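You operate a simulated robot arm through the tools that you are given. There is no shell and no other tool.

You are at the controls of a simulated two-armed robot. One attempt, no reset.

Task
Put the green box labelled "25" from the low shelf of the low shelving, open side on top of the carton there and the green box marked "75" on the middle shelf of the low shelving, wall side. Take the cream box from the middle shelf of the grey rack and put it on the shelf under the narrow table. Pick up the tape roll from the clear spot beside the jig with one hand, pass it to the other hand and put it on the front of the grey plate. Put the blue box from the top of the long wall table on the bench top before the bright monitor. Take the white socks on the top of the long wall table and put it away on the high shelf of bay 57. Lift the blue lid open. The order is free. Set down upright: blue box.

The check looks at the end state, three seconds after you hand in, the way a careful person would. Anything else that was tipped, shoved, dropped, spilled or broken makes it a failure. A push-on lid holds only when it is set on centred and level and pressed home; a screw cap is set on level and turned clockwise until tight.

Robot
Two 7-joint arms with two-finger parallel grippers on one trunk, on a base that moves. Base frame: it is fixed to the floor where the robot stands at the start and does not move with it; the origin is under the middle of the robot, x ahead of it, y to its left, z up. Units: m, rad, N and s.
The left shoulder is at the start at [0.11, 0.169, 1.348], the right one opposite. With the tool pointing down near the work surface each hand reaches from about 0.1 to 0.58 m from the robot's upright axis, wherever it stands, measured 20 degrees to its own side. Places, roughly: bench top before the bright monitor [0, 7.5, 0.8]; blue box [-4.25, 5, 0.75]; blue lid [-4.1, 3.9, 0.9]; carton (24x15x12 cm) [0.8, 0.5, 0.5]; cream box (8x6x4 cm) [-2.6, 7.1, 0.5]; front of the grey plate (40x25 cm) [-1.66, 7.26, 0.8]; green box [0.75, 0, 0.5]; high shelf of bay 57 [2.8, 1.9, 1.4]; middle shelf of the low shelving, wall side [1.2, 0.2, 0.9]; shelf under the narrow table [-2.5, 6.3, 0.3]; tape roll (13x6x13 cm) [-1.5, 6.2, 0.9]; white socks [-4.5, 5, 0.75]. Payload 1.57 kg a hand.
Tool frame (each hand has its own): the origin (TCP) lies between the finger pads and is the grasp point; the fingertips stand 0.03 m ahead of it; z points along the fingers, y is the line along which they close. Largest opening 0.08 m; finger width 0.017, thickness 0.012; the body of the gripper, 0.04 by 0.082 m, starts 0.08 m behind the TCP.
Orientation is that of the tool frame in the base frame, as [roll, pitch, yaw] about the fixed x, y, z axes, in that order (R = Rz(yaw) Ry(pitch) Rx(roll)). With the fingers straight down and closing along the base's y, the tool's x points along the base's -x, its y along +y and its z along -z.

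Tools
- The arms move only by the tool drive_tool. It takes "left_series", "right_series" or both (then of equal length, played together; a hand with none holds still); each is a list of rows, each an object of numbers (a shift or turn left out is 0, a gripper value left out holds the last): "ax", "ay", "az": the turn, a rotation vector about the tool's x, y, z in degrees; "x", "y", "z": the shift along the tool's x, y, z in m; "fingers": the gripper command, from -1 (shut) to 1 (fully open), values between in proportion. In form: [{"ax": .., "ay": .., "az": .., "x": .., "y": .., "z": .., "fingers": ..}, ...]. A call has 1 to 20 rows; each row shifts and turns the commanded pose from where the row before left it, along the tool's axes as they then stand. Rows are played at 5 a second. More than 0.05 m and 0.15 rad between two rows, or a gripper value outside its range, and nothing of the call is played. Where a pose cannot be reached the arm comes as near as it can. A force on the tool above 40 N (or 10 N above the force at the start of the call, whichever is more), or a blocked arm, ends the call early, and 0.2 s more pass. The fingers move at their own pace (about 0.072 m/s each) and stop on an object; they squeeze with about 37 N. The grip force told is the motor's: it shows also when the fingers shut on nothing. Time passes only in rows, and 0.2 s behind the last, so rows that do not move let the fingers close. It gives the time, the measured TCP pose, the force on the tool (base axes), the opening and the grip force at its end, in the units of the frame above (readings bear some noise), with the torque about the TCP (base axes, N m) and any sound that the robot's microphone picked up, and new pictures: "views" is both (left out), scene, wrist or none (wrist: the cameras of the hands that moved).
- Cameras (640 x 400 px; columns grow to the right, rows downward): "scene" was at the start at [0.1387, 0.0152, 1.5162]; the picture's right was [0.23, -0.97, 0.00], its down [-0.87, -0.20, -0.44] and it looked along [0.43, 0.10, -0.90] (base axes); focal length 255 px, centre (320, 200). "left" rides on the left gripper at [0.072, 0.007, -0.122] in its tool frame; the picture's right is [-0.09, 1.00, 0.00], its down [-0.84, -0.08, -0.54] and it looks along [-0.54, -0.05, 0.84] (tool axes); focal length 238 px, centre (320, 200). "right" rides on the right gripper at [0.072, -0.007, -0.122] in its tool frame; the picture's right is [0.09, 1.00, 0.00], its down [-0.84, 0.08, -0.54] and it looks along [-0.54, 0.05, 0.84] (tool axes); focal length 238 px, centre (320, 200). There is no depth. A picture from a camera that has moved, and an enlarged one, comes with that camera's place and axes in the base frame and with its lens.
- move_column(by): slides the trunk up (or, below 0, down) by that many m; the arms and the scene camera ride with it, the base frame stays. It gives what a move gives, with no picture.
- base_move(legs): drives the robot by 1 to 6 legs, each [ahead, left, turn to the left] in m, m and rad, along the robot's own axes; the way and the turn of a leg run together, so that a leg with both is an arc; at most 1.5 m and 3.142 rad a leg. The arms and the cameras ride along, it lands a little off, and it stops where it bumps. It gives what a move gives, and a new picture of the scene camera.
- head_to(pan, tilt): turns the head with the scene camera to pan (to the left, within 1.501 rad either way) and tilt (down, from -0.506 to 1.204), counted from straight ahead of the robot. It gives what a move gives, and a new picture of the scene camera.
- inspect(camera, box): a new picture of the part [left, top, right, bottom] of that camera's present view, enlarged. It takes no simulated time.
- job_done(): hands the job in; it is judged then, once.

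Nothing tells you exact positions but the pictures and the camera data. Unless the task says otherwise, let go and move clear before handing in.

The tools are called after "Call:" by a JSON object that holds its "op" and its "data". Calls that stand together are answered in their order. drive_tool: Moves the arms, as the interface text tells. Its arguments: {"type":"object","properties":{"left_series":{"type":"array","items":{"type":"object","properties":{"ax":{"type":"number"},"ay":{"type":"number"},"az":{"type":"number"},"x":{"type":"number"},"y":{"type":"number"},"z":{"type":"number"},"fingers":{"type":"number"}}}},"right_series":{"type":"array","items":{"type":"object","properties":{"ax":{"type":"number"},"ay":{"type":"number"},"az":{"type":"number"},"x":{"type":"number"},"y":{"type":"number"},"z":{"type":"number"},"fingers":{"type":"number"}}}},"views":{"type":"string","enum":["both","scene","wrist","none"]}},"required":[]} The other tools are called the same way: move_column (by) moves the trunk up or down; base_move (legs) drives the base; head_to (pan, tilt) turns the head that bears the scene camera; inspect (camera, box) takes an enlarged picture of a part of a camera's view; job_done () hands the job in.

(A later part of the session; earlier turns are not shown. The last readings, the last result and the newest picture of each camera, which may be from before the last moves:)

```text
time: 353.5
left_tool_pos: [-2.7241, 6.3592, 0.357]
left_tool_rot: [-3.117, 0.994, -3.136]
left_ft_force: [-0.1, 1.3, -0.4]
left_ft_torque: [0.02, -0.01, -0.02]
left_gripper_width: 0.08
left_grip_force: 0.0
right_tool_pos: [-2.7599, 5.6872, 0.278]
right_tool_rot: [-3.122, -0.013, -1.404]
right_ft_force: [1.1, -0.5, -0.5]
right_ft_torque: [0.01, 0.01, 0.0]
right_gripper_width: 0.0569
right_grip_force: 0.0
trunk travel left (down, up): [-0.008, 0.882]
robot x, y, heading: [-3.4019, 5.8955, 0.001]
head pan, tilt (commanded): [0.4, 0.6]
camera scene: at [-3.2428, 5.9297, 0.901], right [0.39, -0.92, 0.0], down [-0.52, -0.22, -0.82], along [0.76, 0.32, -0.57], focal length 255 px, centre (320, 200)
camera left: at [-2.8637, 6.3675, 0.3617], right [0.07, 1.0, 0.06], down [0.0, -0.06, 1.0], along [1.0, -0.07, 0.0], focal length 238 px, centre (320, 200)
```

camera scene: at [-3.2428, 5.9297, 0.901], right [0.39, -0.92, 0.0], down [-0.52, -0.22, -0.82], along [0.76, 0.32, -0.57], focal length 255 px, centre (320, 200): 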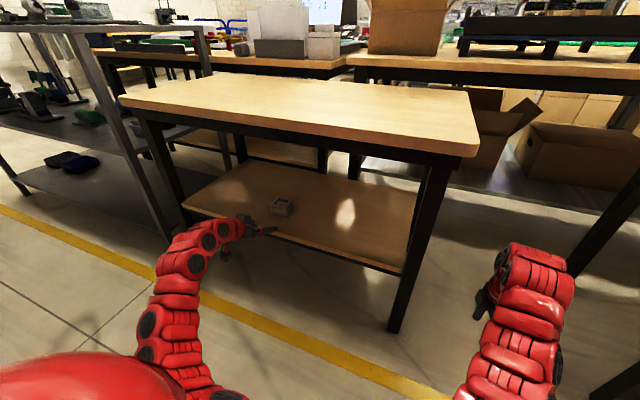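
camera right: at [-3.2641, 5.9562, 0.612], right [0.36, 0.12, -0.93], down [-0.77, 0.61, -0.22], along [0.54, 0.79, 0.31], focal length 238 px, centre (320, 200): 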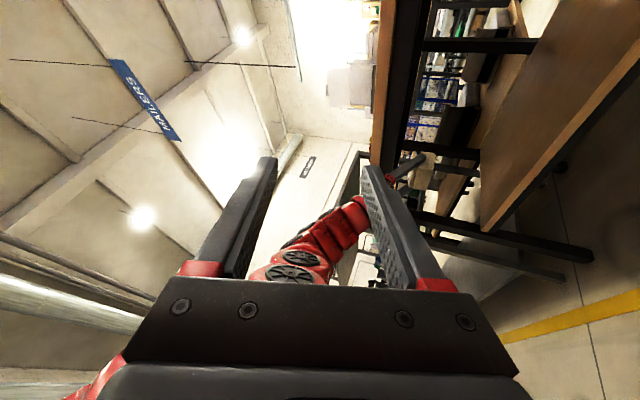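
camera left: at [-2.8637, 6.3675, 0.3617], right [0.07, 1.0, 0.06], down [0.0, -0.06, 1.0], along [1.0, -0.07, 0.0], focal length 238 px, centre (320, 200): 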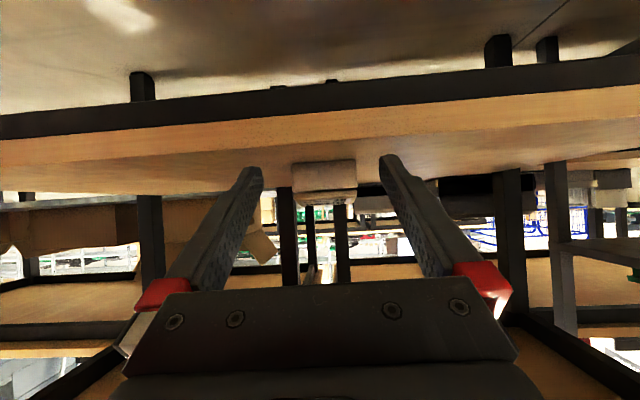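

The cream box stands on the shelf under the narrow table. I back out, raise the trunk well above table height, and turn to face the wall table.

Call:
{"op": "base_move", "data": {"legs": [[-0.12, 0, 0]]}}

Call:
{"op": "move_column", "data": {"by": 0.4}}

Call:
{"op": "move_column", "data": {"by": 0.38}}

Call:
{"op": "base_move", "data": {"legs": [[0, 0, -3.13]]}}

Call:
{"op": "head_to", "data": {"pan": 0.0, "tilt": 0.6}}

```text
time: 354.8
left_tool_pos: [-2.8422, 6.3582, 0.3564]
left_tool_rot: [-3.117, 0.998, -3.138]
left_ft_force: [-0.2, -0.1, -0.2]
left_ft_torque: [-0.01, -0.01, 0.0]
left_gripper_width: 0.08
left_grip_force: 0.1
right_tool_pos: [-2.8809, 5.6871, 0.2771]
right_tool_rot: [-3.122, -0.011, -1.41]
right_ft_force: [0.0, -0.4, 0.1]
right_ft_torque: [-0.01, 0.02, -0.01]
right_gripper_width: 0.0569
right_grip_force: 0.0
trunk travel left (down, up): [-0.008, 0.882]
robot x, y, heading: [-3.5264, 5.8986, -0.009]
head pan, tilt (commanded): [0.4, 0.6]
camera scene: at [-3.3639, 5.9298, 0.901], right [0.38, -0.92, 0.0], down [-0.52, -0.22, -0.82], along [0.76, 0.32, -0.57], focal length 255 px, centre (320, 200)
```

scene: 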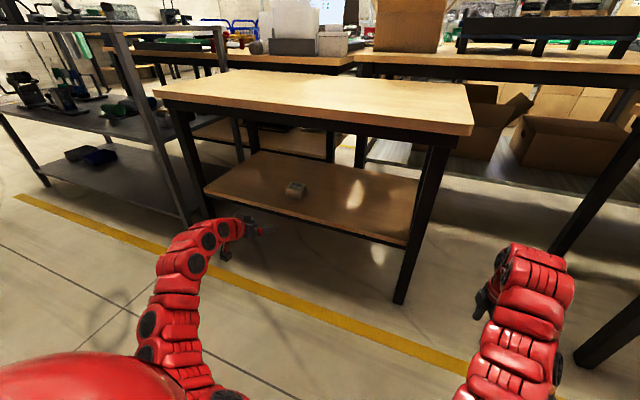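

```text
time: 358.6
left_tool_pos: [-2.8421, 6.3584, 0.7571]
left_tool_rot: [-3.118, 0.998, -3.141]
left_ft_force: [-0.3, -0.3, -0.1]
left_ft_torque: [-0.02, 0.03, -0.01]
left_gripper_width: 0.0799
left_grip_force: 0.2
right_tool_pos: [-2.8807, 5.6864, 0.6773]
right_tool_rot: [-3.124, -0.012, -1.41]
right_ft_force: [-0.8, 1.0, 0.0]
right_ft_torque: [0.03, -0.03, 0.0]
right_gripper_width: 0.0567
right_grip_force: 0.2
trunk travel left (down, up): [-0.408, 0.482]
robot x, y, heading: [-3.5247, 5.8949, -0.005]
head pan, tilt (commanded): [0.4, 0.6]
```

```text
time: 362.3
left_tool_pos: [-2.8422, 6.3587, 1.1374]
left_tool_rot: [-3.117, 0.997, -3.14]
left_ft_force: [0.7, -0.6, 0.7]
left_ft_torque: [0.0, -0.02, -0.01]
left_gripper_width: 0.0799
left_grip_force: 0.0
right_tool_pos: [-2.8819, 5.6858, 1.0572]
right_tool_rot: [-3.123, -0.012, -1.409]
right_ft_force: [0.1, 0.5, 0.6]
right_ft_torque: [-0.02, -0.03, -0.01]
right_gripper_width: 0.0571
right_grip_force: 0.0
trunk travel left (down, up): [-0.788, 0.102]
robot x, y, heading: [-3.5218, 5.8981, -0.001]
head pan, tilt (commanded): [0.4, 0.6]
```

```text
time: 370.0
left_tool_pos: [-4.1983, 5.4259, 1.1361]
left_tool_rot: [-3.117, 0.997, 0.013]
left_ft_force: [-0.4, 0.6, 0.6]
left_ft_torque: [-0.01, 0.01, -0.03]
left_gripper_width: 0.0798
left_grip_force: 0.0
right_tool_pos: [-4.1667, 6.0977, 1.0573]
right_tool_rot: [-3.123, -0.013, 1.743]
right_ft_force: [1.2, 0.3, 0.2]
right_ft_torque: [-0.02, 0.01, 0.03]
right_gripper_width: 0.0568
right_grip_force: 0.0
trunk travel left (down, up): [-0.788, 0.102]
robot x, y, heading: [-3.5237, 5.8924, -3.134]
head pan, tilt (commanded): [0.4, 0.6]
camera scene: at [-3.6872, 5.861, 1.681], right [-0.39, 0.92, 0.0], down [0.52, 0.22, -0.82], along [-0.76, -0.32, -0.57], focal length 255 px, centre (320, 200)
```

scene: 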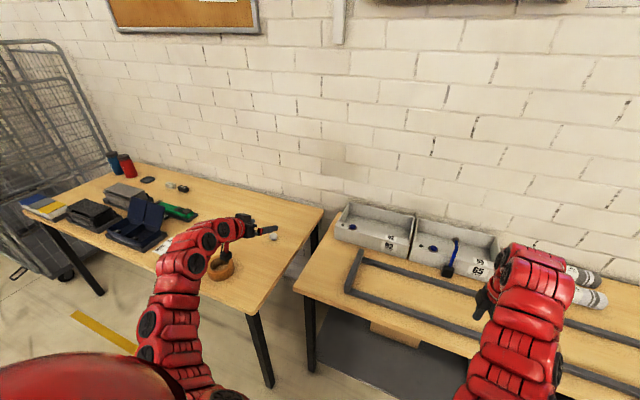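

```text
time: 370.9
left_tool_pos: [-4.199, 5.425, 1.1367]
left_tool_rot: [-3.116, 0.998, 0.013]
left_ft_force: [0.4, 0.6, 0.5]
left_ft_torque: [-0.01, 0.01, -0.01]
left_gripper_width: 0.0798
left_grip_force: 0.1
right_tool_pos: [-4.1678, 6.0977, 1.0584]
right_tool_rot: [-3.123, -0.013, 1.743]
right_ft_force: [-0.2, -0.3, 0.1]
right_ft_torque: [0.0, 0.02, -0.03]
right_gripper_width: 0.0566
right_grip_force: 0.1
trunk travel left (down, up): [-0.788, 0.102]
robot x, y, heading: [-3.52, 5.8937, -3.134]
head pan, tilt (commanded): [0.0, 0.6]
camera scene: at [-3.6943, 5.8951, 1.681], right [-0.01, 1.0, 0.0], down [0.57, 0.0, -0.82], along [-0.82, 0.0, -0.57], focal length 255 px, centre (320, 200)
```

scene: 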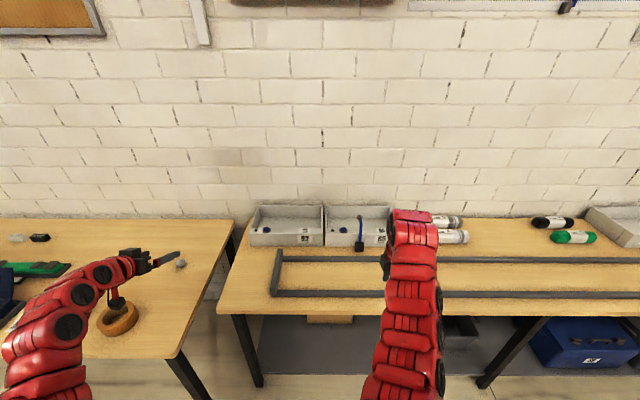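

Two wall tables are in view; the blue box, socks and lidded boxes should be on the left one around y 4–5.4. I move left along it and look down.

Call:
{"op": "base_move", "data": {"legs": [[0, 0.9, 0]]}}

Call:
{"op": "head_to", "data": {"pan": 0.0, "tilt": 0.75}}

Call:
{"op": "inspect", "data": {"camera": "scene", "box": [100, 100, 420, 300]}}

```text
time: 375.5
left_tool_pos: [-4.1879, 4.5348, 1.1372]
left_tool_rot: [-3.118, 0.997, 0.02]
left_ft_force: [0.5, -0.2, 0.0]
left_ft_torque: [0.01, -0.02, 0.0]
left_gripper_width: 0.0801
left_grip_force: 0.0
right_tool_pos: [-4.1621, 5.2063, 1.0577]
right_tool_rot: [-3.124, -0.012, 1.749]
right_ft_force: [0.2, 0.2, -0.4]
right_ft_torque: [-0.03, -0.01, -0.02]
right_gripper_width: 0.0566
right_grip_force: 0.1
trunk travel left (down, up): [-0.788, 0.102]
robot x, y, heading: [-3.517, 5.0044, -3.128]
head pan, tilt (commanded): [0.0, 0.6]
camera scene: at [-3.6872, 5.0075, 1.681], right [-0.01, 1.0, 0.0], down [0.57, 0.01, -0.82], along [-0.82, -0.01, -0.57], focal length 255 px, centre (320, 200)
```

scene: 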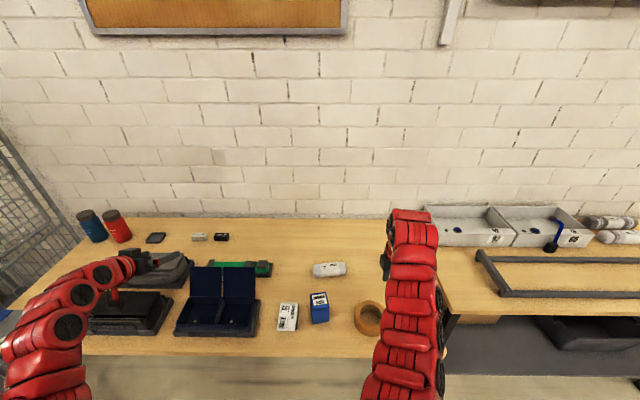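

```text
time: 376.2
left_tool_pos: [-4.1896, 4.5335, 1.1362]
left_tool_rot: [-3.117, 0.995, 0.02]
left_ft_force: [0.1, 0.3, -0.1]
left_ft_torque: [0.0, 0.0, 0.03]
left_gripper_width: 0.0801
left_grip_force: 0.0
right_tool_pos: [-4.1622, 5.2053, 1.0573]
right_tool_rot: [-3.123, -0.013, 1.749]
right_ft_force: [0.3, -0.1, 0.4]
right_ft_torque: [0.02, 0.01, 0.0]
right_gripper_width: 0.0569
right_grip_force: 0.0
trunk travel left (down, up): [-0.788, 0.102]
robot x, y, heading: [-3.5142, 5.0112, -3.131]
head pan, tilt (commanded): [0.0, 0.75]
camera scene: at [-3.6817, 5.007, 1.6681], right [-0.01, 1.0, 0.0], down [0.68, 0.01, -0.73], along [-0.73, -0.01, -0.68], focal length 255 px, centre (320, 200)
```

scene: 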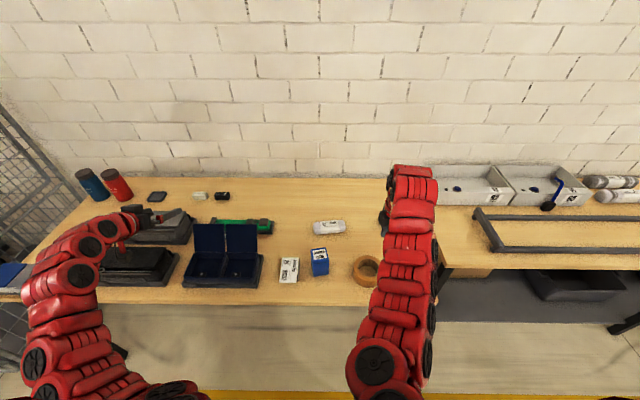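

```text
2.00 times, centred on (260, 200) of scene
camera zoom: at [-3.6817, 5.007, 1.6681], right [-0.01, 1.0, 0.0], down [0.68, 0.01, -0.73], along [-0.73, -0.01, -0.68], focal length 510 px, centre (440, 200)
```

zoom: 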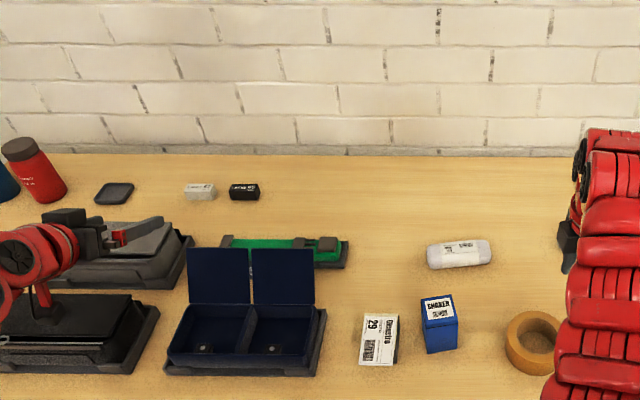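

I see the upright blue box ("SHAKER") near (-4.25, 5.0), the white socks roll near (-4.43, 5.05). Now I look left for the blue lid at y≈3.9.

Call:
{"op": "head_to", "data": {"pan": 0.75, "tilt": 0.55}}

Call:
{"op": "inspect", "data": {"camera": "scene", "box": [100, 130, 420, 330]}}

```text
time: 377.3
left_tool_pos: [-4.1884, 4.5342, 1.136]
left_tool_rot: [-3.117, 0.998, 0.019]
left_ft_force: [0.2, 0.7, 0.5]
left_ft_torque: [0.0, 0.02, 0.01]
left_gripper_width: 0.08
left_grip_force: 0.0
right_tool_pos: [-4.1622, 5.2066, 1.0588]
right_tool_rot: [-3.122, -0.012, 1.748]
right_ft_force: [-0.7, 0.8, -0.2]
right_ft_torque: [0.0, 0.01, 0.02]
right_gripper_width: 0.0569
right_grip_force: 0.1
trunk travel left (down, up): [-0.788, 0.102]
robot x, y, heading: [-3.5184, 5.0136, -3.128]
head pan, tilt (commanded): [0.75, 0.55]
camera scene: at [-3.6639, 4.9464, 1.6854], right [-0.69, 0.72, 0.0], down [0.38, 0.36, -0.85], along [-0.62, -0.59, -0.52], focal length 255 px, centre (320, 200)
```

scene: 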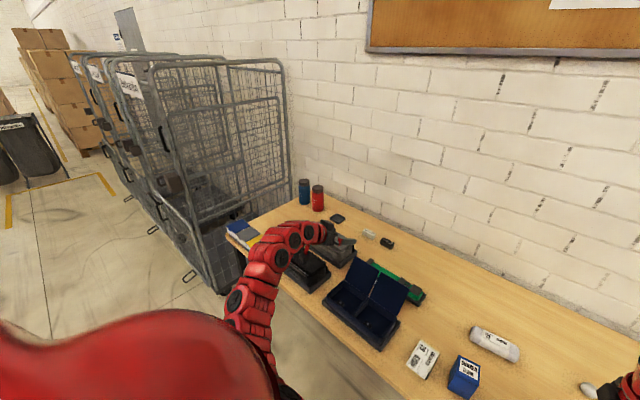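

```text
2.00 times, centred on (260, 230) of scene
camera zoom: at [-3.6639, 4.9464, 1.6854], right [-0.69, 0.72, 0.0], down [0.38, 0.36, -0.85], along [-0.62, -0.59, -0.52], focal length 510 px, centre (440, 140)
```

zoom: 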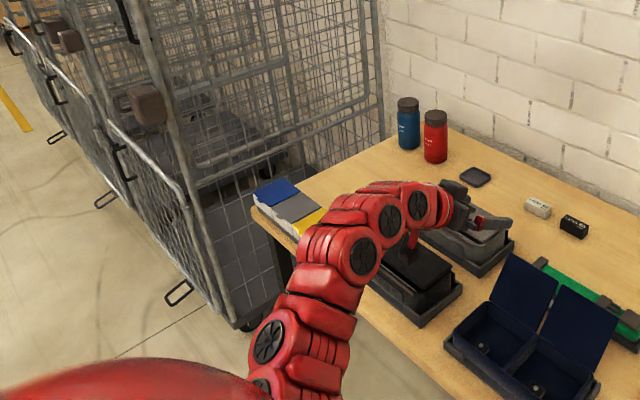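

Call:
{"op": "base_move", "data": {"legs": [[0, 0.65, -0.012]]}}

Call:
{"op": "head_to", "data": {"pan": 0.5, "tilt": 0.75}}

Call:
{"op": "inspect", "data": {"camera": "scene", "box": [180, 130, 400, 290]}}

Call:
{"op": "drive_tool", "data": {"left_series": [{}], "views": "wrist"}}

```text
time: 381.0
left_tool_pos: [-4.191, 3.8821, 1.1372]
left_tool_rot: [-3.119, 0.996, 0.007]
left_ft_force: [-0.9, 0.4, -0.2]
left_ft_torque: [0.02, 0.02, -0.03]
left_gripper_width: 0.0799
left_grip_force: 0.1
right_tool_pos: [-4.156, 4.5546, 1.058]
right_tool_rot: [-3.123, -0.011, 1.736]
right_ft_force: [0.1, -0.4, -0.6]
right_ft_torque: [0.01, 0.0, 0.01]
right_gripper_width: 0.057
right_grip_force: 0.1
trunk travel left (down, up): [-0.788, 0.102]
robot x, y, heading: [-3.5112, 4.3499, -3.143]
head pan, tilt (commanded): [0.75, 0.55]
camera scene: at [-3.6605, 4.2891, 1.6855], right [-0.68, 0.73, 0.0], down [0.38, 0.36, -0.85], along [-0.62, -0.58, -0.52], focal length 255 px, centre (320, 200)
```

scene: 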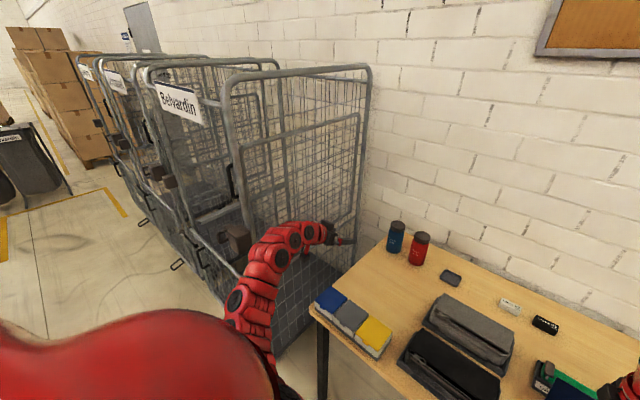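

```text
time: 381.8
left_tool_pos: [-4.1897, 3.8835, 1.1368]
left_tool_rot: [-3.118, 0.996, 0.011]
left_ft_force: [-0.1, 0.1, -0.1]
left_ft_torque: [0.03, 0.01, -0.01]
left_gripper_width: 0.08
left_grip_force: 0.0
right_tool_pos: [-4.1559, 4.5553, 1.0576]
right_tool_rot: [-3.123, -0.013, 1.735]
right_ft_force: [0.6, -0.1, 0.7]
right_ft_torque: [0.02, 0.03, 0.02]
right_gripper_width: 0.0569
right_grip_force: 0.0
trunk travel left (down, up): [-0.788, 0.102]
robot x, y, heading: [-3.5124, 4.3515, -3.14]
head pan, tilt (commanded): [0.499, 0.75]
camera scene: at [-3.6676, 4.3101, 1.6681], right [-0.48, 0.88, 0.0], down [0.6, 0.33, -0.73], along [-0.64, -0.35, -0.68], focal length 255 px, centre (320, 200)
```

scene: 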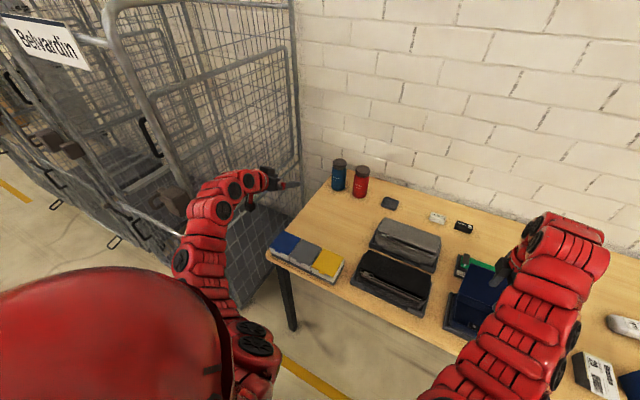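

```text
2.50 times, centred on (290, 210) of scene
camera zoom: at [-3.6676, 4.3101, 1.6681], right [-0.48, 0.88, 0.0], down [0.6, 0.33, -0.73], along [-0.64, -0.35, -0.68], focal length 637 px, centre (395, 175)
```

zoom: 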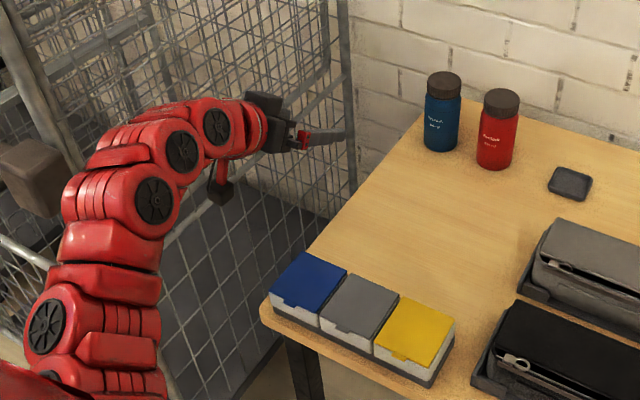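

```text
time: 382.2
left_tool_pos: [-4.1901, 3.8825, 1.1362]
left_tool_rot: [-3.115, 0.998, 0.009]
left_ft_force: [-0.1, -0.2, -0.3]
left_ft_torque: [0.01, -0.03, 0.02]
left_gripper_width: 0.0799
left_grip_force: 0.1
right_tool_pos: [-4.1557, 4.5551, 1.0571]
right_tool_rot: [-3.123, -0.013, 1.738]
right_ft_force: [-1.0, -0.3, 0.1]
right_ft_torque: [-0.01, -0.01, -0.02]
right_gripper_width: 0.0569
right_grip_force: 0.1
trunk travel left (down, up): [-0.788, 0.102]
robot x, y, heading: [-3.5141, 4.3516, -3.139]
head pan, tilt (commanded): [0.499, 0.75]
camera left: at [-4.0474, 3.8739, 1.1421], right [-0.06, -1.0, 0.06], down [0.0, 0.06, 1.0], along [-1.0, 0.06, 0.0], focal length 238 px, centre (320, 200)
```

left: 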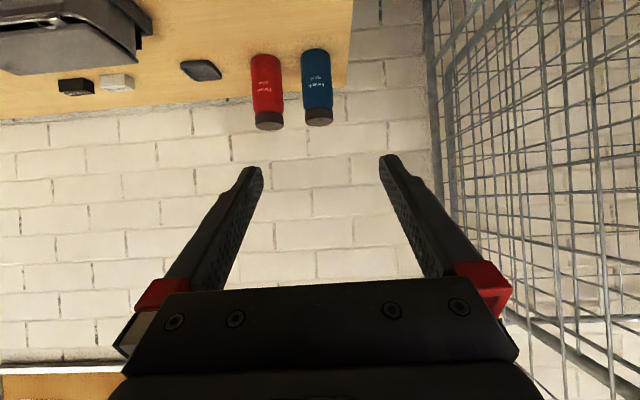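

The blue lid is the leftmost of three lids (blue, grey, yellow) on a small box at the table's front-left corner, near (-4.155, 3.88, 0.84), with a tab on its front edge. I back off and lower the hand to look at it closely.

Call:
{"op": "base_move", "data": {"legs": [[-0.2, 0, 0]]}}

Call:
{"op": "move_column", "data": {"by": -0.18}}

Call:
{"op": "drive_tool", "data": {"left_series": [{}], "views": "both"}}

Call:
{"op": "inspect", "data": {"camera": "left", "box": [220, 60, 440, 200]}}

```text
time: 383.8
left_tool_pos: [-3.9921, 3.881, 1.136]
left_tool_rot: [-3.117, 0.995, 0.009]
left_ft_force: [-0.4, 0.1, -1.4]
left_ft_torque: [0.0, -0.03, 0.0]
left_gripper_width: 0.0801
left_grip_force: 0.1
right_tool_pos: [-3.9581, 4.5554, 1.0591]
right_tool_rot: [-3.123, -0.014, 1.739]
right_ft_force: [0.7, -0.5, 0.3]
right_ft_torque: [0.0, -0.02, 0.01]
right_gripper_width: 0.057
right_grip_force: 0.2
trunk travel left (down, up): [-0.788, 0.102]
robot x, y, heading: [-3.3132, 4.3516, -3.136]
head pan, tilt (commanded): [0.499, 0.75]
camera scene: at [-3.4697, 4.3104, 1.668], right [-0.48, 0.88, 0.0], down [0.6, 0.33, -0.73], along [-0.64, -0.35, -0.68], focal length 255 px, centre (320, 200)
```

scene: 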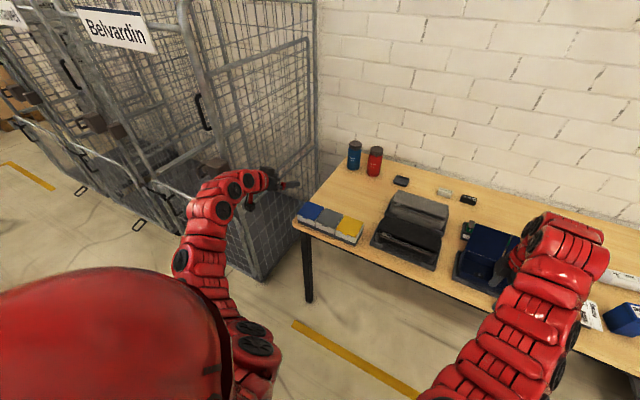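

```text
time: 385.8
left_tool_pos: [-3.9915, 3.8828, 0.9572]
left_tool_rot: [-3.116, 0.996, 0.007]
left_ft_force: [0.4, -0.2, -0.1]
left_ft_torque: [0.0, -0.02, 0.01]
left_gripper_width: 0.0802
left_grip_force: 0.1
right_tool_pos: [-3.9582, 4.5542, 0.8778]
right_tool_rot: [-3.121, -0.012, 1.739]
right_ft_force: [0.5, 0.5, 0.4]
right_ft_torque: [0.0, -0.01, -0.02]
right_gripper_width: 0.0567
right_grip_force: 0.1
trunk travel left (down, up): [-0.608, 0.282]
robot x, y, heading: [-3.3139, 4.349, -3.137]
head pan, tilt (commanded): [0.499, 0.75]
```

```text
time: 386.2
left_tool_pos: [-3.9903, 3.8821, 0.9561]
left_tool_rot: [-3.117, 0.996, 0.008]
left_ft_force: [0.4, 0.2, 0.0]
left_ft_torque: [0.0, -0.01, 0.02]
left_gripper_width: 0.0798
left_grip_force: 0.1
right_tool_pos: [-3.9576, 4.5533, 0.8777]
right_tool_rot: [-3.123, -0.013, 1.737]
right_ft_force: [0.4, -0.6, 0.1]
right_ft_torque: [0.03, 0.02, 0.02]
right_gripper_width: 0.057
right_grip_force: 0.0
trunk travel left (down, up): [-0.608, 0.282]
robot x, y, heading: [-3.3111, 4.3479, -3.139]
head pan, tilt (commanded): [0.499, 0.75]
camera scene: at [-3.469, 4.3105, 1.4881], right [-0.48, 0.88, 0.0], down [0.6, 0.33, -0.73], along [-0.64, -0.35, -0.68], focal length 255 px, centre (320, 200)
camera left: at [-3.8483, 3.8737, 0.9621], right [-0.06, -1.0, 0.06], down [0.0, 0.06, 1.0], along [-1.0, 0.06, 0.0], focal length 238 px, centre (320, 200)
```

scene: 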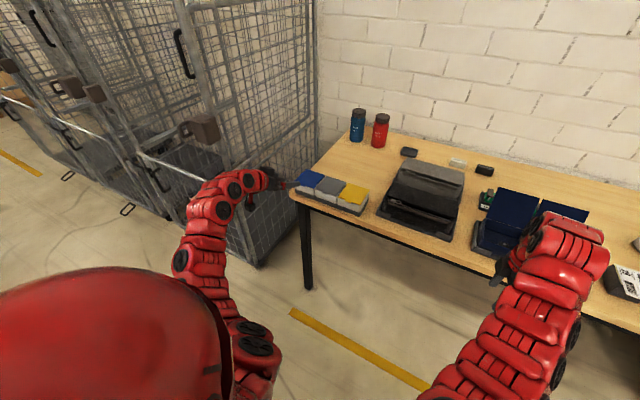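
left: 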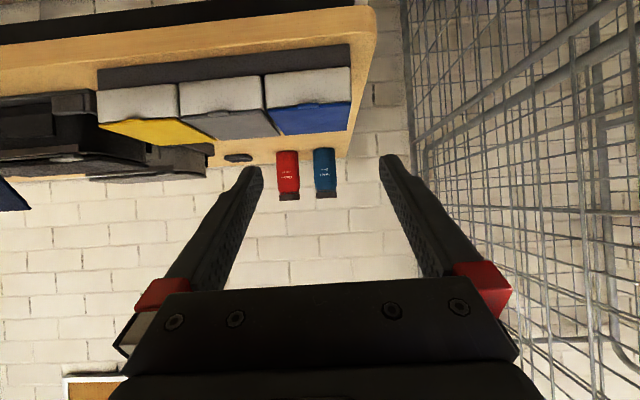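

```text
2.86 times, centred on (330, 130) of left
camera zoom: at [-3.8483, 3.8737, 0.9621], right [-0.06, -1.0, 0.06], down [0.0, 0.06, 1.0], along [-1.0, 0.06, 0.0], focal length 681 px, centre (291, 400)
```

zoom: 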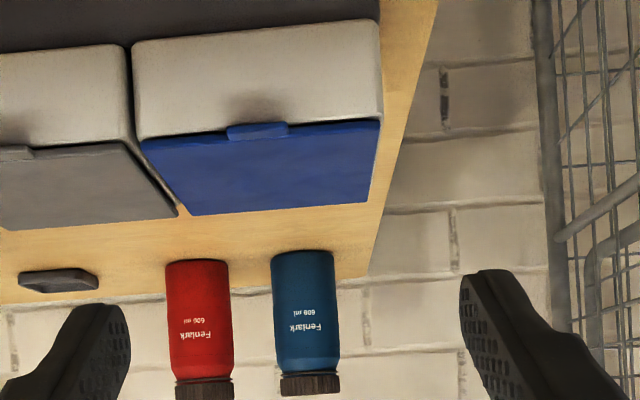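

Call:
{"op": "inspect", "data": {"camera": "scene", "box": [270, 150, 390, 230]}}

```text
5.00 times, centred on (330, 190) of scene
camera zoom: at [-3.469, 4.3105, 1.4881], right [-0.48, 0.88, 0.0], down [0.6, 0.33, -0.73], along [-0.64, -0.35, -0.68], focal length 1274 px, centre (270, 250)
```

zoom: 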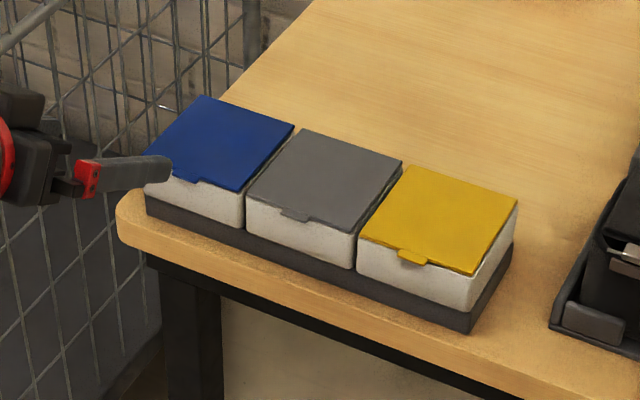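

The blue lid measures x -4.192…-4.097, y 3.850–3.939, z≈0.865, with its tab at y≈3.895 on the front edge and hinge at the back. I'll lift it from under the tab with closed fingers; first I level the hand and close it.

Call:
{"op": "drive_tool", "data": {"left_series": [{"ay": -6.6, "fingers": -1}, {"ay": -6.6}, {"ay": -6.6}, {"ay": -6.6}, {"ay": -6.0}, {}, {}], "views": "none"}}

Call:
{"op": "move_column", "data": {"by": -0.1}}

Call:
{"op": "drive_tool", "data": {"left_series": [{}], "views": "both"}}

```text
time: 387.8
left_tool_pos: [-3.9908, 3.8806, 0.9559]
left_tool_rot: [-2.115, 1.554, 1.017]
left_ft_force: [-0.3, 0.5, 0.3]
left_ft_torque: [-0.01, 0.0, -0.01]
left_gripper_width: 0.0
left_grip_force: 20.5
right_tool_pos: [-3.9579, 4.5541, 0.878]
right_tool_rot: [-3.121, -0.013, 1.738]
right_ft_force: [0.4, 0.1, 0.0]
right_ft_torque: [0.02, 0.0, 0.03]
right_gripper_width: 0.057
right_grip_force: 0.0
trunk travel left (down, up): [-0.608, 0.282]
robot x, y, heading: [-3.3118, 4.3515, -3.136]
head pan, tilt (commanded): [0.499, 0.75]
```

```text
time: 389.1
left_tool_pos: [-3.9913, 3.8835, 0.857]
left_tool_rot: [-2.135, 1.557, 0.994]
left_ft_force: [0.1, -0.2, 0.1]
left_ft_torque: [-0.02, -0.01, 0.0]
left_gripper_width: 0.0
left_grip_force: 22.0
right_tool_pos: [-3.9573, 4.5549, 0.7779]
right_tool_rot: [-3.12, -0.012, 1.738]
right_ft_force: [0.8, -0.6, 0.6]
right_ft_torque: [0.03, -0.01, 0.03]
right_gripper_width: 0.0569
right_grip_force: 0.0
trunk travel left (down, up): [-0.508, 0.382]
robot x, y, heading: [-3.3135, 4.3485, -3.137]
head pan, tilt (commanded): [0.499, 0.75]
```

```text
time: 389.5
left_tool_pos: [-3.9915, 3.8814, 0.856]
left_tool_rot: [-2.141, 1.556, 0.988]
left_ft_force: [0.6, 0.5, 0.0]
left_ft_torque: [0.04, 0.02, 0.01]
left_gripper_width: 0.0001
left_grip_force: 21.2
right_tool_pos: [-3.9586, 4.5546, 0.7778]
right_tool_rot: [-3.123, -0.011, 1.739]
right_ft_force: [1.1, 0.0, -0.2]
right_ft_torque: [0.02, -0.02, 0.01]
right_gripper_width: 0.0573
right_grip_force: 0.1
trunk travel left (down, up): [-0.508, 0.382]
robot x, y, heading: [-3.3142, 4.3495, -3.137]
head pan, tilt (commanded): [0.499, 0.75]
camera scene: at [-3.4689, 4.3105, 1.3881], right [-0.48, 0.88, 0.0], down [0.6, 0.33, -0.73], along [-0.64, -0.35, -0.68], focal length 255 px, centre (320, 200)
camera left: at [-3.8673, 3.8744, 0.7859], right [-0.01, -1.0, 0.08], down [0.54, 0.06, 0.84], along [-0.84, 0.05, 0.53], focal length 238 px, centre (320, 200)
```

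scene: 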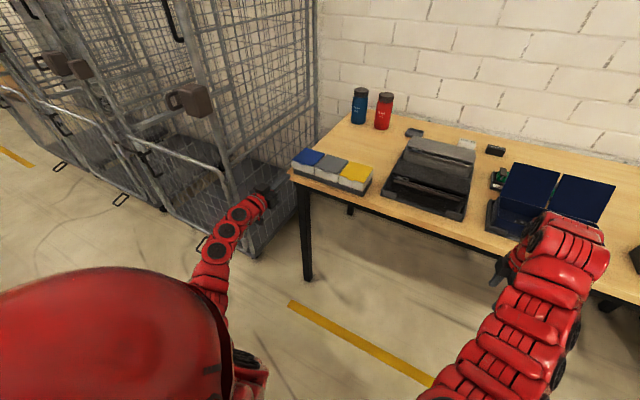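
left: 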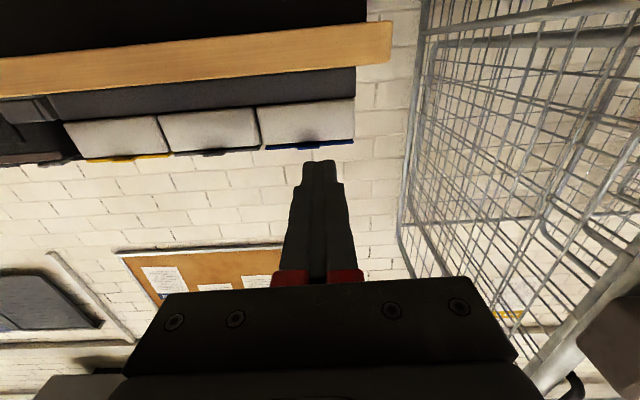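

Call:
{"op": "inspect", "data": {"camera": "left", "box": [230, 80, 390, 180]}}

```text
4.00 times, centred on (310, 130) of left
camera zoom: at [-3.8673, 3.8744, 0.7859], right [-0.01, -1.0, 0.08], down [0.54, 0.06, 0.84], along [-0.84, 0.05, 0.53], focal length 953 px, centre (360, 480)
```

zoom: 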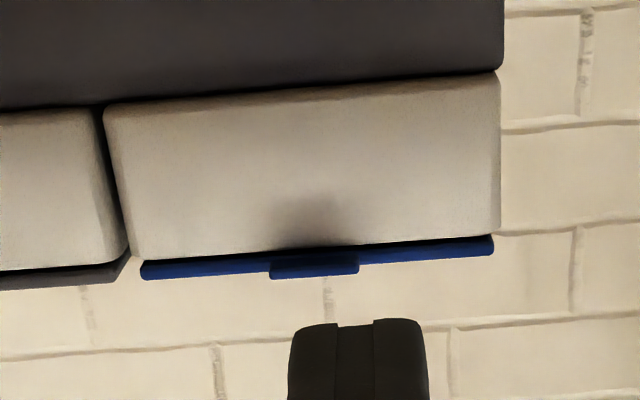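

Call:
{"op": "drive_tool", "data": {"left_series": [{"x": 0.011, "y": -0.012, "z": 0.02}, {"z": 0.03}, {}], "views": "wrist"}}

Call:
{"op": "inspect", "data": {"camera": "left", "box": [230, 80, 390, 180]}}

```text
time: 390.3
left_tool_pos: [-4.0412, 3.8926, 0.846]
left_tool_rot: [-2.111, 1.557, 1.02]
left_ft_force: [-0.1, -0.6, 0.2]
left_ft_torque: [-0.01, 0.04, -0.02]
left_gripper_width: 0.0002
left_grip_force: 20.8
right_tool_pos: [-3.9576, 4.5547, 0.7786]
right_tool_rot: [-3.12, -0.012, 1.736]
right_ft_force: [-0.5, 0.2, 0.4]
right_ft_torque: [-0.01, -0.01, -0.01]
right_gripper_width: 0.0571
right_grip_force: 0.0
trunk travel left (down, up): [-0.508, 0.382]
robot x, y, heading: [-3.3104, 4.3451, -3.141]
head pan, tilt (commanded): [0.499, 0.75]
camera left: at [-3.9172, 3.8861, 0.7737], right [-0.01, -1.0, 0.08], down [0.54, 0.06, 0.84], along [-0.84, 0.05, 0.53], focal length 238 px, centre (320, 200)
```

left: 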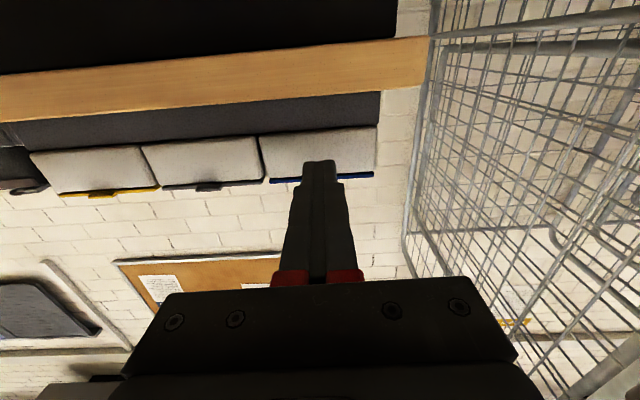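

```text
4.00 times, centred on (310, 130) of left
camera zoom: at [-3.9172, 3.8861, 0.7737], right [-0.01, -1.0, 0.08], down [0.54, 0.06, 0.84], along [-0.84, 0.05, 0.53], focal length 953 px, centre (360, 480)
```

zoom: 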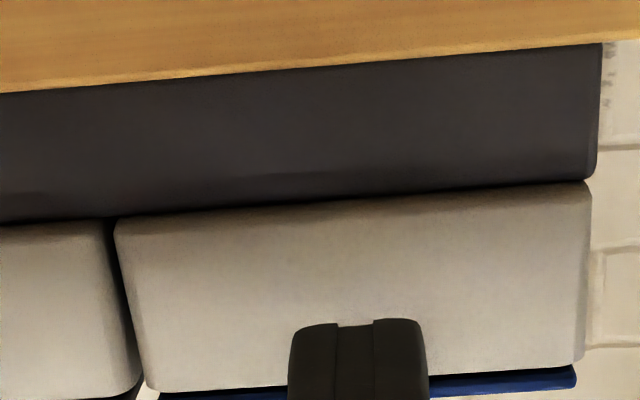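

Call:
{"op": "drive_tool", "data": {"left_series": [{"z": 0.012}, {"z": 0.009}, {}], "views": "none"}}

Call:
{"op": "drive_tool", "data": {"left_series": [{"x": -0.006}, {"x": -0.006}, {"x": -0.006}, {}], "views": "both"}}

Call:
{"op": "inspect", "data": {"camera": "scene", "box": [250, 130, 390, 220]}}

```text
time: 391.1
left_tool_pos: [-4.0615, 3.8952, 0.8453]
left_tool_rot: [-2.143, 1.556, 0.988]
left_ft_force: [1.1, -0.5, 0.5]
left_ft_torque: [-0.02, -0.03, 0.01]
left_gripper_width: 0.0
left_grip_force: 21.2
right_tool_pos: [-3.9577, 4.5547, 0.7774]
right_tool_rot: [-3.122, -0.012, 1.739]
right_ft_force: [1.3, -0.2, -0.1]
right_ft_torque: [0.03, 0.03, 0.0]
right_gripper_width: 0.0567
right_grip_force: 0.1
trunk travel left (down, up): [-0.508, 0.382]
robot x, y, heading: [-3.3131, 4.3519, -3.142]
head pan, tilt (commanded): [0.499, 0.75]
```

```text
time: 392.1
left_tool_pos: [-4.0612, 3.8946, 0.8629]
left_tool_rot: [-2.143, 1.554, 0.988]
left_ft_force: [0.5, 0.1, -0.5]
left_ft_torque: [0.0, 0.0, 0.01]
left_gripper_width: 0.0
left_grip_force: 20.9
right_tool_pos: [-3.9571, 4.5546, 0.778]
right_tool_rot: [-3.122, -0.013, 1.738]
right_ft_force: [-0.1, -0.3, -0.5]
right_ft_torque: [-0.01, 0.0, 0.04]
right_gripper_width: 0.0568
right_grip_force: 0.1
trunk travel left (down, up): [-0.508, 0.382]
robot x, y, heading: [-3.3186, 4.3511, -3.139]
head pan, tilt (commanded): [0.499, 0.75]
camera scene: at [-3.469, 4.3103, 1.3881], right [-0.48, 0.88, 0.0], down [0.6, 0.33, -0.73], along [-0.64, -0.35, -0.68], focal length 255 px, centre (320, 200)
camera left: at [-3.9377, 3.8869, 0.7922], right [-0.01, -1.0, 0.08], down [0.54, 0.06, 0.84], along [-0.84, 0.05, 0.53], focal length 238 px, centre (320, 200)
```

scene: 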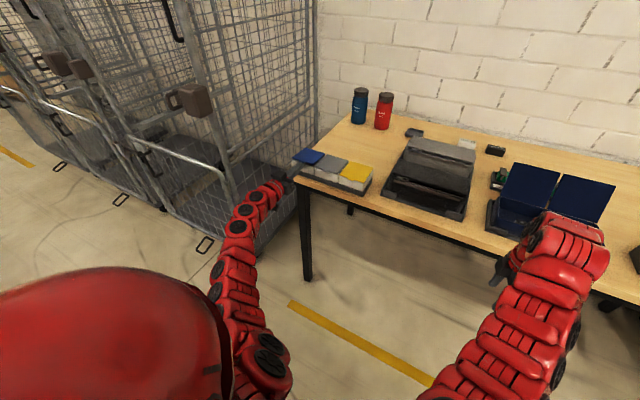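
left: 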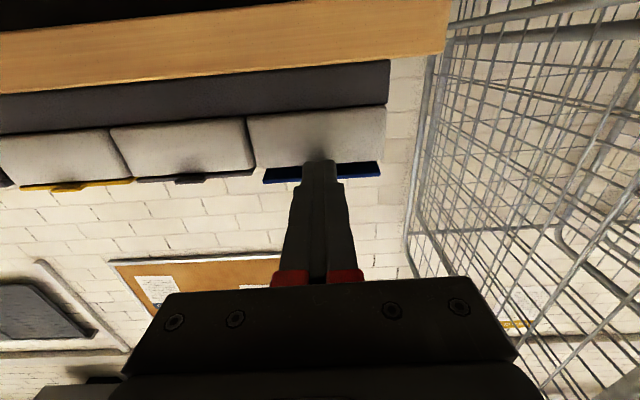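

```text
4.44 times, centred on (320, 175) of scene
camera zoom: at [-3.469, 4.3103, 1.3881], right [-0.48, 0.88, 0.0], down [0.6, 0.33, -0.73], along [-0.64, -0.35, -0.68], focal length 1132 px, centre (320, 311)
```

zoom: 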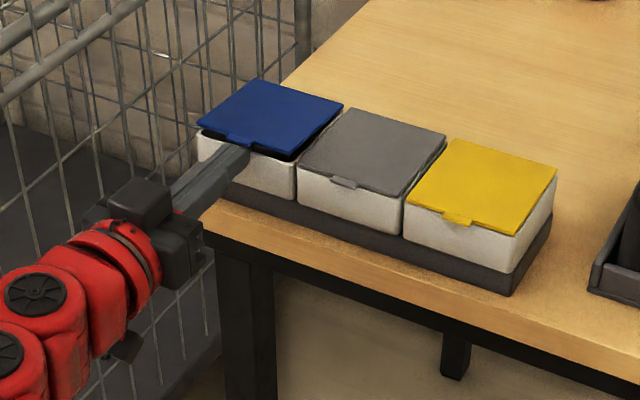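

The lid starts to lift. I continue along an arc up and back around its hinge.

Call:
{"op": "drive_tool", "data": {"left_series": [{"x": -0.022, "z": 0.006}, {"x": -0.02, "z": 0.006}, {"x": -0.02, "z": 0.012}, {"x": -0.018, "z": 0.017}, {}], "views": "wrist"}}

Call:
{"op": "inspect", "data": {"camera": "scene", "box": [250, 110, 390, 200]}}

```text
time: 393.3
left_tool_pos: [-4.1054, 3.8956, 0.9437]
left_tool_rot: [-2.133, 1.556, 0.994]
left_ft_force: [0.5, 0.7, -0.3]
left_ft_torque: [0.03, -0.01, -0.03]
left_gripper_width: 0.0
left_grip_force: 21.7
right_tool_pos: [-3.9574, 4.5539, 0.7787]
right_tool_rot: [-3.121, -0.013, 1.738]
right_ft_force: [0.6, -0.5, 0.6]
right_ft_torque: [0.0, 0.01, 0.0]
right_gripper_width: 0.0571
right_grip_force: 0.1
trunk travel left (down, up): [-0.508, 0.382]
robot x, y, heading: [-3.3141, 4.3503, -3.141]
head pan, tilt (commanded): [0.499, 0.75]
camera left: at [-3.9808, 3.8885, 0.8715], right [-0.01, -1.0, 0.08], down [0.54, 0.06, 0.84], along [-0.84, 0.05, 0.53], focal length 238 px, centre (320, 200)
```

left: 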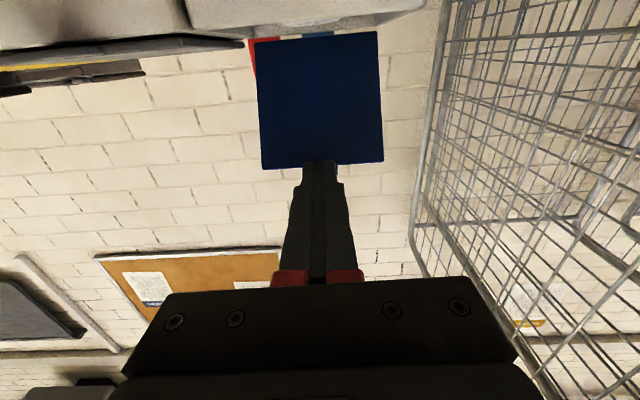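

```text
4.44 times, centred on (320, 155) of scene
camera zoom: at [-3.4687, 4.3101, 1.3881], right [-0.48, 0.88, 0.0], down [0.6, 0.33, -0.73], along [-0.64, -0.35, -0.68], focal length 1132 px, centre (320, 400)
```

zoom: 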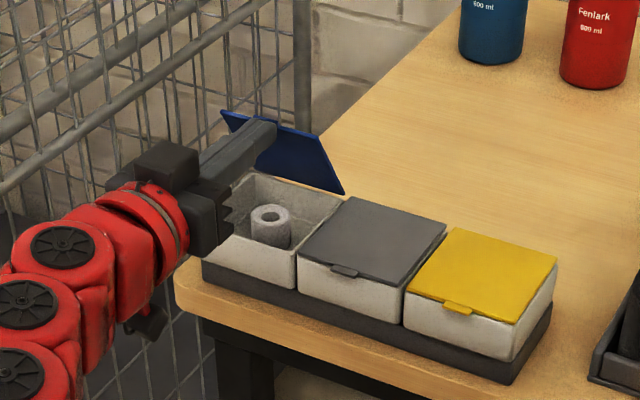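

Call:
{"op": "drive_tool", "data": {"left_series": [{"x": -0.013, "z": 0.02}, {"x": -0.008, "z": 0.024}, {"x": -0.003, "z": 0.022}, {}], "views": "wrist"}}

Call:
{"op": "inspect", "data": {"camera": "scene", "box": [250, 110, 390, 200]}}

```text
time: 394.3
left_tool_pos: [-4.1702, 3.8954, 0.9661]
left_tool_rot: [-2.196, 1.558, 0.934]
left_ft_force: [0.5, -0.2, 0.5]
left_ft_torque: [-0.02, 0.02, 0.03]
left_gripper_width: 0.0
left_grip_force: 20.6
right_tool_pos: [-3.9564, 4.5554, 0.7785]
right_tool_rot: [-3.122, -0.014, 1.738]
right_ft_force: [0.1, -0.2, -0.1]
right_ft_torque: [0.03, -0.01, -0.05]
right_gripper_width: 0.0569
right_grip_force: 0.1
trunk travel left (down, up): [-0.508, 0.382]
robot x, y, heading: [-3.3152, 4.3513, -3.14]
head pan, tilt (commanded): [0.499, 0.75]
camera left: at [-4.0467, 3.8874, 0.8952], right [-0.01, -1.0, 0.08], down [0.54, 0.06, 0.84], along [-0.84, 0.05, 0.53], focal length 238 px, centre (320, 200)
```

left: 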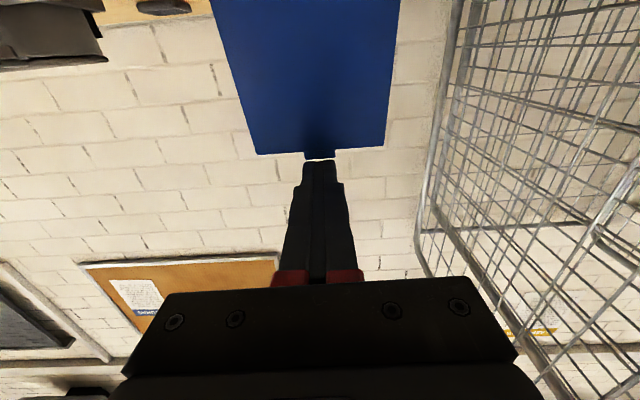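

```text
4.44 times, centred on (320, 155) of scene
camera zoom: at [-3.4688, 4.3105, 1.3881], right [-0.48, 0.88, 0.0], down [0.6, 0.33, -0.73], along [-0.64, -0.35, -0.68], focal length 1132 px, centre (320, 400)
```

zoom: 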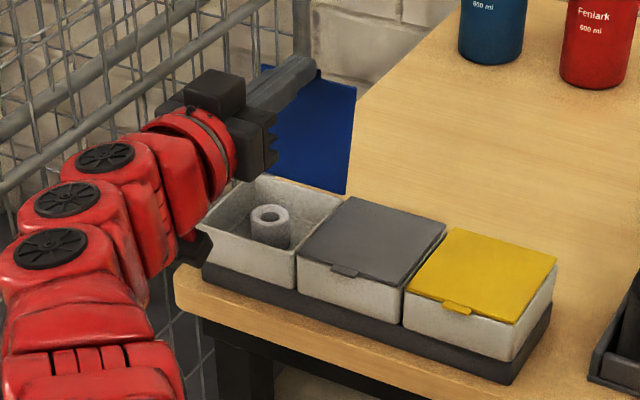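

Call:
{"op": "drive_tool", "data": {"left_series": [{"x": 0.015}, {"z": 0.012}, {"z": 0.012}, {}], "views": "wrist"}}

Call:
{"op": "inspect", "data": {"camera": "scene", "box": [250, 110, 390, 200]}}

```text
time: 395.3
left_tool_pos: [-4.1948, 3.8956, 0.9524]
left_tool_rot: [-2.156, 1.556, 0.976]
left_ft_force: [-0.4, -0.7, 0.7]
left_ft_torque: [-0.01, 0.03, 0.03]
left_gripper_width: 0.0
left_grip_force: 21.5
right_tool_pos: [-3.9582, 4.5543, 0.7779]
right_tool_rot: [-3.121, -0.013, 1.739]
right_ft_force: [0.1, -0.5, 0.1]
right_ft_torque: [0.01, 0.02, 0.01]
right_gripper_width: 0.057
right_grip_force: 0.1
trunk travel left (down, up): [-0.508, 0.382]
robot x, y, heading: [-3.3108, 4.3475, -3.14]
head pan, tilt (commanded): [0.499, 0.75]
camera left: at [-4.0703, 3.8879, 0.8804], right [-0.01, -1.0, 0.08], down [0.54, 0.06, 0.84], along [-0.84, 0.05, 0.53], focal length 238 px, centre (320, 200)
```

left: 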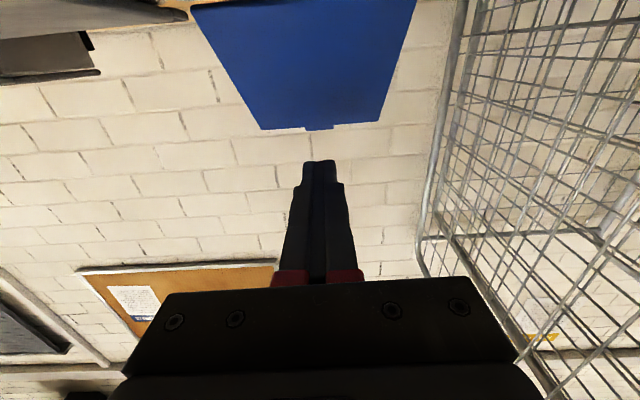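

```text
4.44 times, centred on (320, 155) of scene
camera zoom: at [-3.4689, 4.3106, 1.3881], right [-0.48, 0.88, 0.0], down [0.6, 0.33, -0.73], along [-0.64, -0.35, -0.68], focal length 1132 px, centre (320, 400)
```

zoom: 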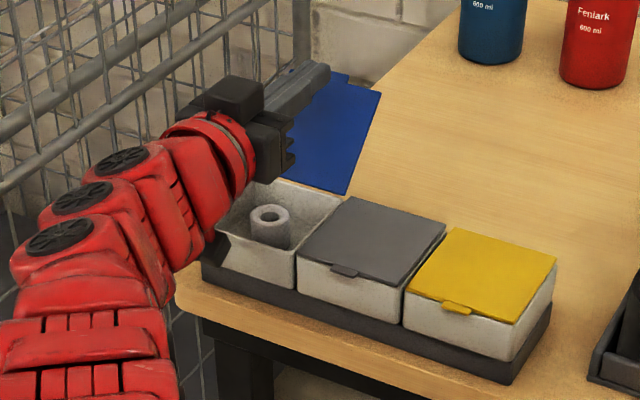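

The blue lid is open, leaning back past vertical. I withdraw the hand and check that the lid stays.

Call:
{"op": "drive_tool", "data": {"left_series": [{"z": -0.04}, {"z": -0.04}, {"z": -0.04}, {"z": -0.04}, {}], "views": "none"}}

Call:
{"op": "inspect", "data": {"camera": "scene", "box": [230, 110, 410, 220]}}

```text
time: 396.5
left_tool_pos: [-4.0767, 3.8614, 0.9233]
left_tool_rot: [-2.163, 1.557, 0.967]
left_ft_force: [0.6, -0.1, -0.7]
left_ft_torque: [-0.01, -0.01, -0.03]
left_gripper_width: 0.0002
left_grip_force: 21.2
left hand out of reach, approached as far as the arm can: row 3, 4
right_tool_pos: [-3.9574, 4.5557, 0.7781]
right_tool_rot: [-3.123, -0.011, 1.739]
right_ft_force: [0.7, -0.2, -0.4]
right_ft_torque: [0.0, 0.02, 0.03]
right_gripper_width: 0.0569
right_grip_force: 0.1
trunk travel left (down, up): [-0.508, 0.382]
robot x, y, heading: [-3.3147, 4.3525, -3.138]
head pan, tilt (commanded): [0.499, 0.75]
```

```text
3.56 times, centred on (320, 165) of scene
camera zoom: at [-3.4694, 4.311, 1.388], right [-0.48, 0.88, 0.0], down [0.6, 0.33, -0.73], along [-0.64, -0.35, -0.68], focal length 906 px, centre (320, 324)
```

zoom: 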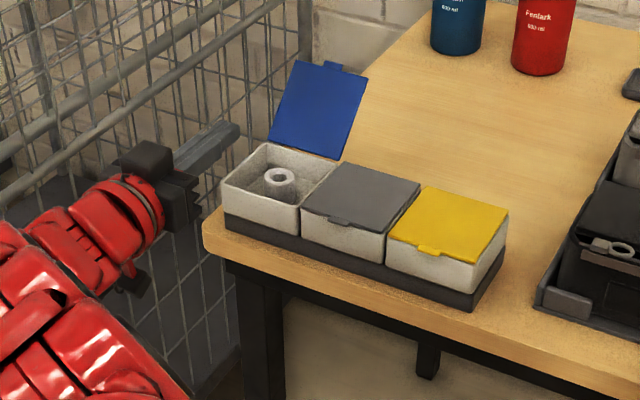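

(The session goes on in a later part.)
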